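You operate a simulated robot arm through the tools that you are given. There is no shell and no other tool. Be economical: measure what you need, move in short steps, check, and stop when the job is done.

Carry out the task below with a simulated robot arm. There is one attempt and no reset: what you move stays moved.

TASK
Push the pull-out board shut.

It is judged by the outcome, as a careful person would: the job done as asked, and still so three seconds after it is handed in. It fails if anything else is knocked over, pushed out of place, dropped, spilled or broken.

THE ROBOT
A 7-joint arm with a two-finger parallel gripper, fixed in place. Base frame: the origin is at the foot of the arm, x ahead of it, y to its left, z up. Lengths are in mm, angles in degrees, forces in N, time in s.
With the tool pointing down near the work surface it reaches from about 120 to 660 mm from the base axis. Its first joint turns from -66.0 to 66.0 degrees. Payload 2.4 kg.
Tool frame: the origin (TCP) lies between the finger pads and is the grasp point; the fingertips stand 30 mm ahead of it; z points along the fingers, y is the line along which they close. The gripper opens to 94 mm. The fingers are 28 mm wide and 10 mm thick; the gripper's body (50 by 96 mm) begins 55 mm behind the TCP.
Orientation is that of the tool frame in the base frame, as a unit quaternion [w, x, y, z]. With the fingers straight down and closing along the base's y, the tool's x points along the base's -x, its y along +y and its z along -z.

THE INTERFACE
- The arm moves only by the tool arm_command. Its argument "deltas" is a list of rows, each an object (a shift or turn left out is 0, a gripper value left out holds the last) with "delta_pos": the shift along the tool's x, y, z in mm, a list of three; "angular": the turn, a rotation vector about the tool's x, y, z in degrees, a list of three; "hand": the gripper command, from -1 (shut) to 1 (fully open), values between in proportion. In form: [{"delta_pos": [tx, ty, tz], "angular": [ax, ay, az], "hand": hand}, ...]. A call has 1 to 20 rows; each row is the pose to reach, as a shift and turn from the pose commanded when the call began, along the tool's axes at that moment. A row lasts 0.2 s, in which the tool goes at most 50 mm and 8.6 degrees; a call with a longer step from one row to the next is refused whole, and so is a gripper value outside its range. A pose out of reach is approached as far as the arm can. The call stops where the force on the tool passes 40 N (or 10 N more than at its start, if that is more) or the arm is blocked; 0.2 s more then pass. The fingers move at their own pace (about 153 mm/s each) and stop on an object; they squeeze with about 40 N. The grip force told is the motor's: it shows also when the fingers shut on nothing. Time passes only in rows, and 0.2 s behind the last, so rows that repeat a pose let the fingers close. It gives the time, the measured TCP pose, the force on the tool (base axes), the opening and the grip force at its end, in the units of the frame above (readings bear some noise).
- Cameras (640 x 400 px; columns grow to the right, rows downward): "scene" is fixed at [41.1, 472.1, 1464.2]; the picture's right is [-0.77, -0.63, 0.00], its down [-0.31, 0.37, -0.88] and it looks along [0.56, -0.68, -0.48] (base axes); focal length 370 px, centre (320, 200). "wrist" rides on the gripper at [-37, 0, -58] in the tool frame; the picture's right is [0.00, -1.00, 0.00], its down [0.97, 0.00, -0.24] and it looks along [0.24, 0.00, 0.97] (tool axes); focal length 218 px, centre (320, 200).
- camera(camera): a new picture of that camera. No time passes.
- measure_at(camera, pixels): for up to 12 pixels [column, row] of the newest picture of that camera ("zoom" is the newest enlarged one), the place [x, y, z] in the base frame of the surface seen there, good to about 2 mm, but the place of the scene camera against the robot may be out by one fixed shift of up to 12 mm in any direction. No time passes.
- enlarge(camera, box): a new picture of the part [left, top, right, bottom] of that camera's present view, enlarged. No time passes.
- sign_off(): hands the job in; it is judged then, once.

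Work in short steps. Measure before you move; look again where a grasp or a placing could have gone wrong, and mend it. You have 60 turns and 20 pictures in all, the two below and enlarged ones among them. Open the gripper and draw the arm clear of the work before you hand the job in, unless the task says otherwise; then end with one line.

The tools are called as a command line: name --argument value ..., lists and objects as JSON in quotes. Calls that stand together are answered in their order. arm_command: Moves the arm, as the interface text tells. Its arguments: {"type":"object","properties":{"deltas":{"type":"array"}},"required":["deltas"]} The other tools are called the same way: camera (camera) takes a picture; measure_at (camera, pixels) gives the place of the surface under pixels of a picture; enlarge (camera, box) takes an enlarged picture of a part of a camera's view; sign_off () hands the job in.

At the start:

```text
t: 0.0
tcp_pos: [425.3, -174.6, 1018.0]
tool_rot: [0.0, 0.0, 1.0, -0.001]
contact_force: [0.2, 0.2, 0.6]
gripper_width: 94.0
finger_force: 0.0
```

scene: 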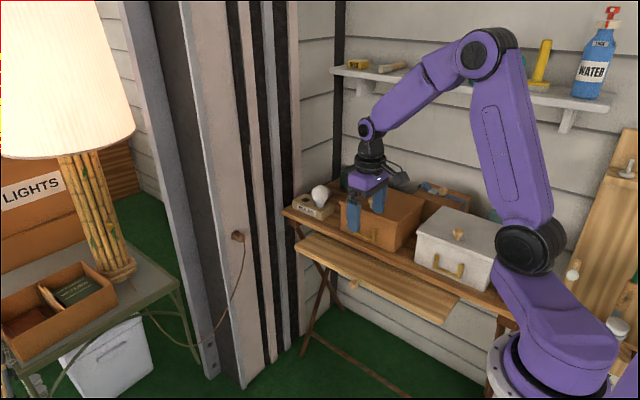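
wrist: 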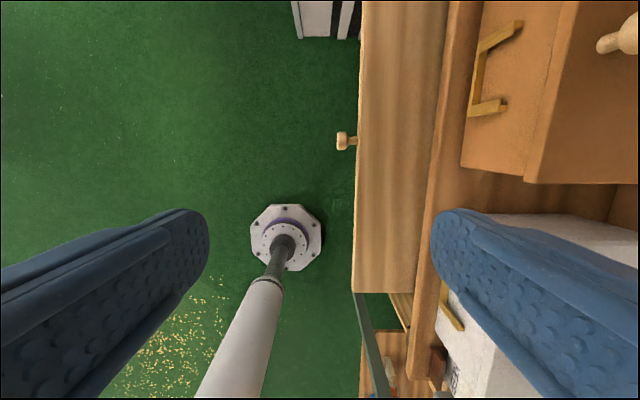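

The board (scene about (375,280), wrist about (400,150)) sticks out from under the bench towards +y. I'll enlarge it and measure its edges.

enlarge --camera "scene" --box '[270, 170, 530, 340]'

measure_at --camera "wrist" --pixels '[[365, 60], [362, 150], [358, 285], [410, 280], [430, 150], [343, 140], [455, 100], [435, 250], [425, 350], [470, 130], [505, 105], [365, 20]]'

measure_at --camera "scene" --pixels '[[300, 250], [350, 282], [440, 318], [450, 295], [320, 240], [400, 262], [360, 253], [350, 245]]'

```text
2.35 times, centred on (400, 255) of scene
```

zoom: 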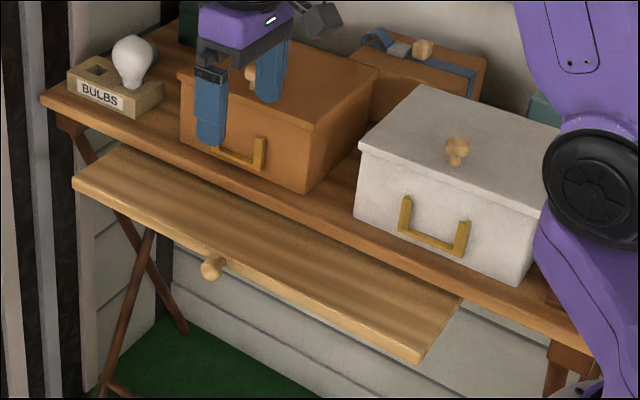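

```text
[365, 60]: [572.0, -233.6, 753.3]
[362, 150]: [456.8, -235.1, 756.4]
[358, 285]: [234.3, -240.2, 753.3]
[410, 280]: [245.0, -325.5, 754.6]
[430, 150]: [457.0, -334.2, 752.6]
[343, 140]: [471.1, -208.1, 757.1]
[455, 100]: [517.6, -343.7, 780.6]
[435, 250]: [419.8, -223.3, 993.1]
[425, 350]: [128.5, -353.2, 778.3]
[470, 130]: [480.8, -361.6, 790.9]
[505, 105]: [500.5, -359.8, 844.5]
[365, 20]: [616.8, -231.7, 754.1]
```

```text
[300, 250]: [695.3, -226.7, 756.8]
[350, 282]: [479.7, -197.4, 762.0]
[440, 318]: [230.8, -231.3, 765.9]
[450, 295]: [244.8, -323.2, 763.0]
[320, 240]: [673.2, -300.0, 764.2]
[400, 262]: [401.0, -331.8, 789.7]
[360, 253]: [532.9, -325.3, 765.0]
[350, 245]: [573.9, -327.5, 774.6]
```

The board front is at y≈-232, spanning x≈230–700. Its knob is central (x≈471) and the bench front is at y≈-345. I'll measure the knob's height and the box handles, which the gripper must not touch.

measure_at --camera "zoom" --pixels '[[208, 270], [210, 259], [210, 278], [220, 262], [240, 270], [240, 280], [236, 160], [260, 150], [222, 268], [255, 190], [420, 360], [300, 225]]'

measure_at --camera "wrist" --pixels '[[340, 141], [340, 134], [340, 148], [352, 141], [478, 70], [473, 108], [515, 25], [437, 130], [444, 130], [285, 225], [240, 350]]'

```text
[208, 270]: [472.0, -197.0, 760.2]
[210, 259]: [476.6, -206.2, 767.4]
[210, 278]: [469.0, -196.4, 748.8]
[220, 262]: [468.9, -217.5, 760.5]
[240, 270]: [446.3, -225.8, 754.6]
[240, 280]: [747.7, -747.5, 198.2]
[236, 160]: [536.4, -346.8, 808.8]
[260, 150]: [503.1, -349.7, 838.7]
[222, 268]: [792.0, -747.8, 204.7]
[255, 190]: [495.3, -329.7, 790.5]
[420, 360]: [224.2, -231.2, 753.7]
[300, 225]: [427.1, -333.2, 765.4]
```

```text
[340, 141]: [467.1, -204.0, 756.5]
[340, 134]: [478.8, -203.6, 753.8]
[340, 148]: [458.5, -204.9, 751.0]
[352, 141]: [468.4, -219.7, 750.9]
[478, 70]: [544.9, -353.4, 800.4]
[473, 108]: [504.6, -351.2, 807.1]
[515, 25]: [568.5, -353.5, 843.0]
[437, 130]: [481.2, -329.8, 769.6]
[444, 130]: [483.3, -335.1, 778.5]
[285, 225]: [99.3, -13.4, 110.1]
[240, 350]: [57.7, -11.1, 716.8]
```

The knob's centre is about (468, -203, 750) and the handle fronts are at y≈-350. I'll close the fingers, turn -90° about tool z so the slim side faces the bench, and move to y≈-130 while staying high.

arm_command --deltas '[{"delta_pos": [-4, 5, 0], "angular": [0, 0, -8], "hand": -1}, {"delta_pos": [-8, 10, 0], "angular": [0, 0, -16]}, {"delta_pos": [-12, 15, 0], "angular": [0, 0, -24]}, {"delta_pos": [-16, 20, 0], "angular": [0, 0, -32]}, {"delta_pos": [-20, 25, 0], "angular": [0, 0, -40]}, {"delta_pos": [-24, 30, 0], "angular": [0, 0, -48]}, {"delta_pos": [-28, 35, 0], "angular": [0, 0, -56]}, {"delta_pos": [-32, 40, 0], "angular": [0, 0, -64]}, {"delta_pos": [-36, 45, 0], "angular": [0, 0, -72]}, {"delta_pos": [-40, 45, 0], "angular": [0, 0, -80]}, {"delta_pos": [-43, 45, 0], "angular": [0, 0, -88]}, {"delta_pos": [-43, 45, 0], "angular": [0, 0, -90]}, {"delta_pos": [-43, 45, 0], "angular": [0, 0, -90]}]'

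```text
t: 2.8
tcp_pos: [470.1, -127.6, 1016.9]
tool_rot: [0.0, 0.708, -0.706, 0.0]
contact_force: [0.2, 0.6, -0.3]
gripper_width: 0.2
finger_force: 32.5
```

The turn worked: tool x now points along base -y. I'll descend to z≈760, in front of the knob and clear of the board.

arm_command --deltas '[{"delta_pos": [0, 2, 40]}, {"delta_pos": [0, 2, 80]}, {"delta_pos": [0, 2, 120]}, {"delta_pos": [0, 2, 160]}, {"delta_pos": [0, 2, 200]}, {"delta_pos": [0, 2, 235]}, {"delta_pos": [0, 2, 257]}, {"delta_pos": [0, 2, 257]}]'

camera --camera "scene"

camera --camera "wrist"

```text
t: 4.6
tcp_pos: [467.1, -126.9, 761.8]
tool_rot: [0.0, -0.707, 0.707, 0.0]
contact_force: [-0.3, 0.3, 0.1]
gripper_width: 0.0
finger_force: 33.1
```

```text
16 pictures are left
```

scene: 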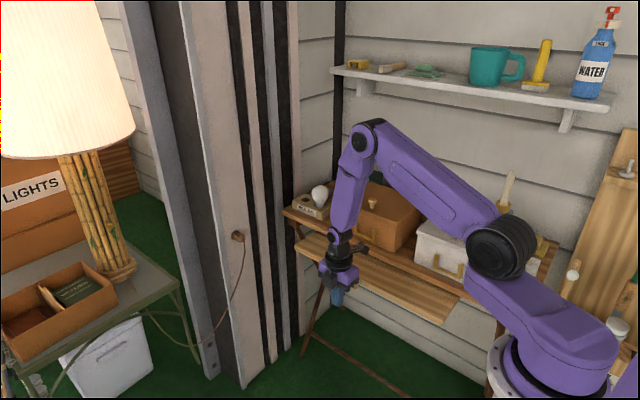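

```text
15 pictures are left
```

wrist: 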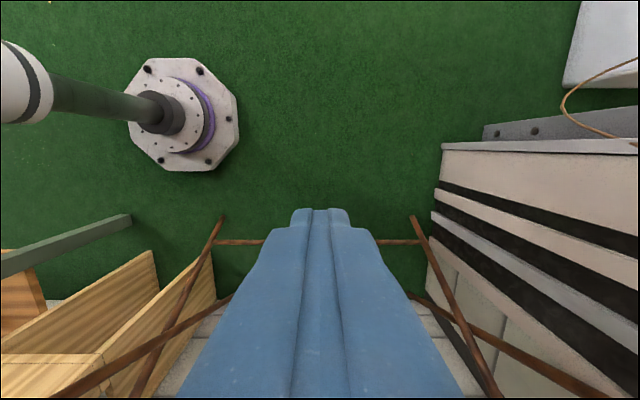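

The fingers are closed and lined up with the knob at x≈467. I'll advance towards -y, slowing near the expected contact at y≈-188.

arm_command --deltas '[{"delta_pos": [15, 0, 0]}, {"delta_pos": [30, 0, 0]}, {"delta_pos": [42, 0, 0]}, {"delta_pos": [50, 0, 0]}, {"delta_pos": [55, 0, 0]}, {"delta_pos": [60, 0, 0]}, {"delta_pos": [65, 0, 0]}, {"delta_pos": [70, 0, 0]}, {"delta_pos": [75, 0, 0]}, {"delta_pos": [80, 0, 0]}]'

enlarge --camera "scene" --box '[270, 170, 530, 340]'

```text
t: 6.8
tcp_pos: [467.5, -208.9, 761.0]
tool_rot: [0.0, 0.707, -0.707, -0.001]
contact_force: [0.7, 2.3, -1.4]
gripper_width: 0.0
finger_force: 32.9
```

```text
2.35 times, centred on (400, 255) of scene
```

zoom: 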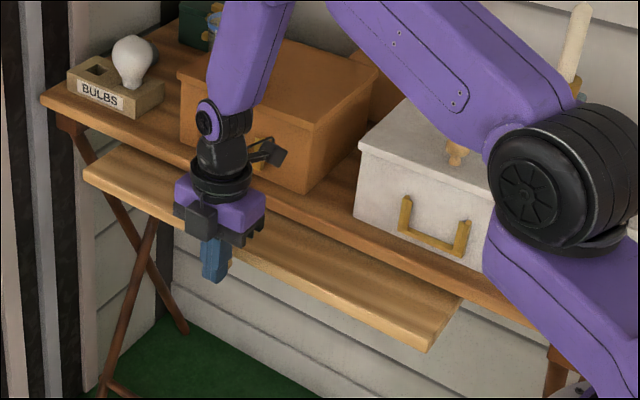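

The board is moving at about 2 N and has gone in about 20 mm. A dark bracket on the wrist at zoom (275,152) and the arm near the white box at (455,155) may come close to things, so I'll measure those clearances.

measure_at --camera "zoom" --pixels '[[280, 155], [270, 143], [255, 150], [275, 160], [235, 120], [300, 160], [250, 60], [490, 110], [520, 240], [454, 152], [486, 200], [200, 220]]'

camera --camera "wrist"

```text
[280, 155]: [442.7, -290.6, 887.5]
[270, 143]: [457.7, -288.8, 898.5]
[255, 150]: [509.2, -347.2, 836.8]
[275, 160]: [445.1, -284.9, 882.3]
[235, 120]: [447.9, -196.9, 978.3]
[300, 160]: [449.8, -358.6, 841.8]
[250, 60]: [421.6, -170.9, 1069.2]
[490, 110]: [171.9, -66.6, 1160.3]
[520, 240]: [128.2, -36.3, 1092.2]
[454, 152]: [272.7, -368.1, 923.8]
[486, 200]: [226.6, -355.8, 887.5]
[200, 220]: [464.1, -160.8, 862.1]
```

```text
13 pictures are left
```

wrist: 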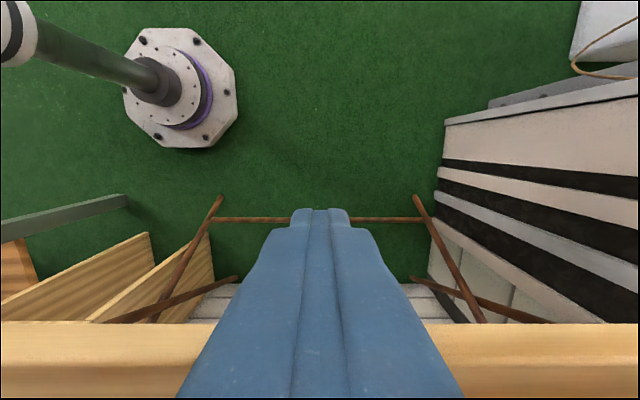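

The bracket reaches about 85 mm ahead of the tool at z≈890, so it would hit the orange box (front y≈-358) before the board closes. I'll back off and tilt the tool 30° so the fingertips lead and the gripper body trails.

arm_command --deltas '[{"delta_pos": [-20, 0, 0]}, {"delta_pos": [-45, 0, 0]}, {"delta_pos": [-60, 0, 0], "angular": [0, 7.5, 0]}, {"delta_pos": [-60, 0, 0], "angular": [0, 15, 0]}, {"delta_pos": [-60, 0, 0], "angular": [0, 22.5, 0]}, {"delta_pos": [-60, 0, 0], "angular": [0, 30, 0]}, {"delta_pos": [-60, 0, 1], "angular": [0, 30, 0]}]'

enlarge --camera "scene" --box '[270, 170, 530, 340]'

```text
t: 8.4
tcp_pos: [467.5, -149.3, 759.1]
tool_rot: [0.183, 0.683, -0.683, 0.183]
contact_force: [-0.5, -0.6, -0.4]
gripper_width: 0.0
finger_force: 33.0
```

```text
2.35 times, centred on (400, 255) of scene
```

zoom: 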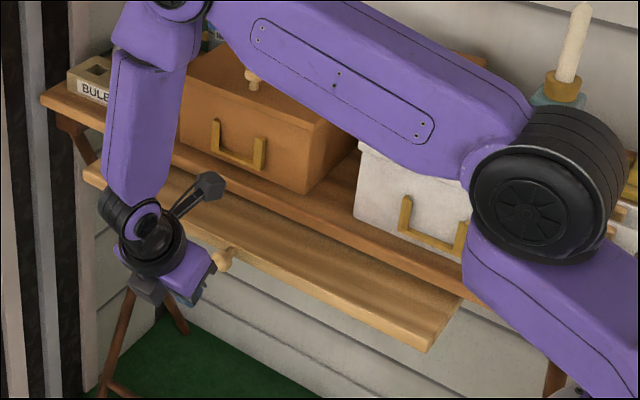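

The tilt is right, with the tool pointing along (0, -0.5, -0.87). I'll check where the bracket is now and re-measure the knob.

measure_at --camera "zoom" --pixels '[[210, 185], [216, 178], [200, 178], [225, 252], [222, 262], [224, 268], [205, 293], [205, 265], [420, 345], [255, 85]]'

```text
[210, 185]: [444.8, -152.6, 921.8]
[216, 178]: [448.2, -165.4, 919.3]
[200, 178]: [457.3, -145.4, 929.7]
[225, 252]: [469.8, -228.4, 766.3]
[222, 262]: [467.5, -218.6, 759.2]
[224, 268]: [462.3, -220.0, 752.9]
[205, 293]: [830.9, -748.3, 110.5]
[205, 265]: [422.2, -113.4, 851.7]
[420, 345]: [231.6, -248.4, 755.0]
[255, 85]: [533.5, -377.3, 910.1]
```

The bracket now leads the TCP by only about 16 mm, which is clear. I'll push along base -y (tool [0.866, 0, 0.5]) up to 90 mm.

arm_command --deltas '[{"delta_pos": [13, 0, 7.5]}, {"delta_pos": [26, 0, 15]}, {"delta_pos": [34.6, 0, 20]}, {"delta_pos": [39, 0, 22.5]}, {"delta_pos": [43.3, 0, 25]}, {"delta_pos": [47.6, 0, 27.5]}, {"delta_pos": [52, 0, 30]}, {"delta_pos": [56.3, 0, 32.5]}, {"delta_pos": [60.6, 0, 35]}, {"delta_pos": [65, 0, 37.5]}, {"delta_pos": [69.3, 0, 40]}, {"delta_pos": [73.6, 0, 42.5]}, {"delta_pos": [77.9, 0, 45]}]'

enlarge --camera "scene" --box '[270, 170, 530, 340]'

```text
t: 11.2
tcp_pos: [467.3, -239.6, 760.0]
tool_rot: [0.183, 0.683, -0.683, 0.183]
contact_force: [0.4, 2.9, 1.3]
gripper_width: 0.3
finger_force: 33.3
```

```text
2.35 times, centred on (400, 255) of scene
```

zoom: 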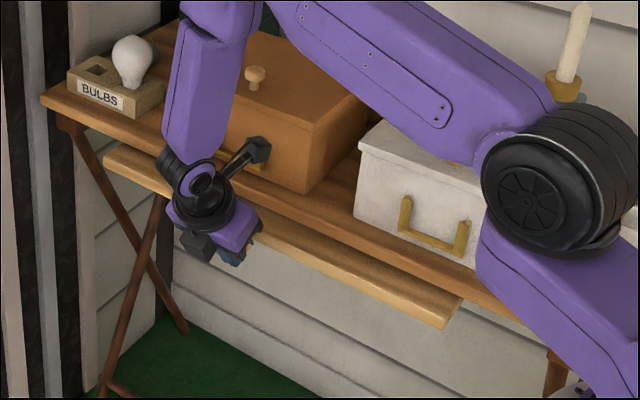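

The board is going in steadily at about 3 N, with its front at roughly y≈-290. I'll continue in 4 mm steps for up to 40 mm and watch for the stop.

arm_command --deltas '[{"delta_pos": [3.5, 0, 2]}, {"delta_pos": [6.9, 0, 4]}, {"delta_pos": [10.4, 0, 6]}, {"delta_pos": [13.9, 0, 8]}, {"delta_pos": [17.3, 0, 10]}, {"delta_pos": [20.8, 0, 12]}, {"delta_pos": [24.2, 0, 14]}, {"delta_pos": [27.7, 0, 16]}, {"delta_pos": [31.2, 0, 18]}, {"delta_pos": [34.6, 0, 20]}]'

enlarge --camera "scene" --box '[270, 170, 530, 340]'

```text
t: 13.4
tcp_pos: [467.7, -277.6, 759.4]
tool_rot: [0.182, 0.683, -0.683, 0.184]
contact_force: [1.7, 0.7, -0.4]
gripper_width: 0.0
finger_force: 33.5
```

```text
2.35 times, centred on (400, 255) of scene
```

zoom: 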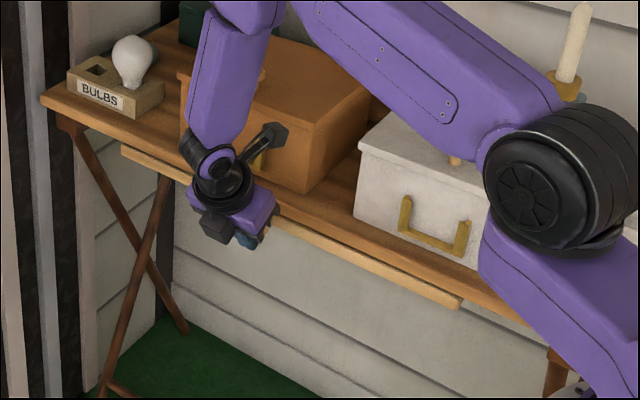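

The board is nearly flush and hasn't reached a stop yet. I'll measure its front against the bench front and the wrist clearances.

measure_at --camera "zoom" --pixels '[[455, 304], [400, 281], [380, 263], [400, 265], [150, 170], [330, 245], [280, 135], [225, 100], [265, 205], [245, 30]]'

arm_command --deltas '[{"delta_pos": [2.6, 0, 1.5]}, {"delta_pos": [5.2, 0, 3]}, {"delta_pos": [7.8, 0, 4.5]}, {"delta_pos": [10.4, 0, 6]}, {"delta_pos": [13, 0, 7.5]}]'

```text
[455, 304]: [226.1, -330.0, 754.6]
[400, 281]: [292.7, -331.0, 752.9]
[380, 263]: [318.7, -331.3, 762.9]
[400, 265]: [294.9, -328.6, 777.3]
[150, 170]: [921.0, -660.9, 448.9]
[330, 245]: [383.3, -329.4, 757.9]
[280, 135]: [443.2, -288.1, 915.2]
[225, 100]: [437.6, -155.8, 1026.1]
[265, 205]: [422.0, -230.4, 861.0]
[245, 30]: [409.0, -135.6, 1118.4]
```

```text
t: 14.1
tcp_pos: [467.7, -279.0, 757.6]
tool_rot: [0.18, 0.688, -0.68, 0.18]
contact_force: [-0.3, 2.7, 1.2]
gripper_width: 0.0
finger_force: 33.1
stopped in row 3: the force on the tool passed its limit (the readings are from after the stop); the commanded pose is now the measured one
```

The push met the stop at y≈-279 with the board front flush with the bench front (≈-330). I'll back away along +y, rise, and look.

arm_command --deltas '[{"delta_pos": [-17, 0, -10]}, {"delta_pos": [-43, 0, -25]}, {"delta_pos": [-80, 0, -46]}, {"delta_pos": [-110, 0, -64]}, {"delta_pos": [-130, 0, -75]}, {"delta_pos": [-110, 0, -110]}, {"delta_pos": [-90, 0, -144]}, {"delta_pos": [-70, 0, -179]}, {"delta_pos": [-70, 0, -179], "hand": 1}, {"delta_pos": [-70, 0, -179], "hand": 1}, {"delta_pos": [-70, 0, -179], "hand": 1}]'

camera --camera "scene"

enlarge --camera "scene" --box '[270, 170, 530, 340]'

```text
t: 16.5
tcp_pos: [467.0, -127.4, 878.5]
tool_rot: [0.182, 0.687, -0.68, 0.18]
contact_force: [1.1, -0.5, -0.1]
gripper_width: 93.8
finger_force: 0.1
```

```text
9 pictures are left
```

scene: 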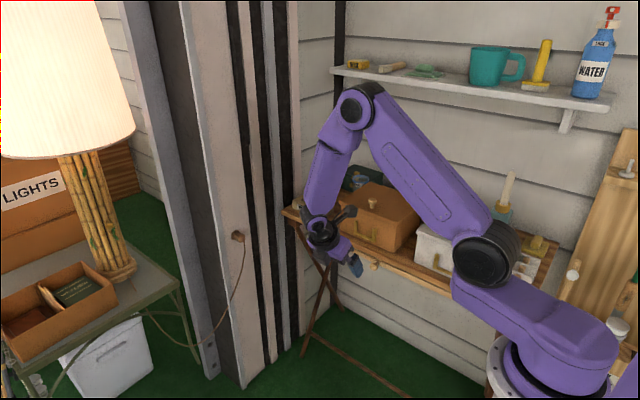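

```text
2.35 times, centred on (400, 255) of scene
```

zoom: 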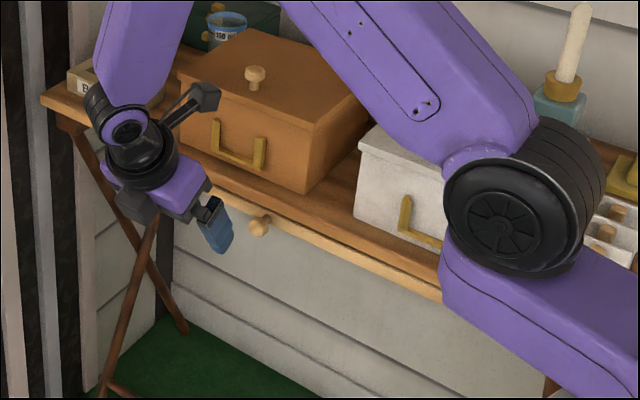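

The board looks shut and the boxes haven't moved. I'll confirm by measuring the board front against the bench front.

measure_at --camera "zoom" --pixels '[[400, 273], [400, 281], [400, 264], [350, 250], [350, 257], [350, 241], [260, 226], [235, 200], [285, 225], [285, 212]]'

```text
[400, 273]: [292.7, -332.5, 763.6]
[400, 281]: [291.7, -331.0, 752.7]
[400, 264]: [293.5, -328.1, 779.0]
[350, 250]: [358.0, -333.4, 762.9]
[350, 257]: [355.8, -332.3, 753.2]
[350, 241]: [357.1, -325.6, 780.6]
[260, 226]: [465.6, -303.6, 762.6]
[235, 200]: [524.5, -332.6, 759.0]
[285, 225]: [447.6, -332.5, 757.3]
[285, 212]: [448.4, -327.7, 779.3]
```

The board front (y≈-332) sits level with or just behind the bench edge (≈-328). It is against its stop and square along its length, and the arm is clear with the gripper open.

sign_off

```text
The job is handed in.
```

The pull-out board is pushed fully shut against its stop, and I saw nothing else on the bench knocked or moved.
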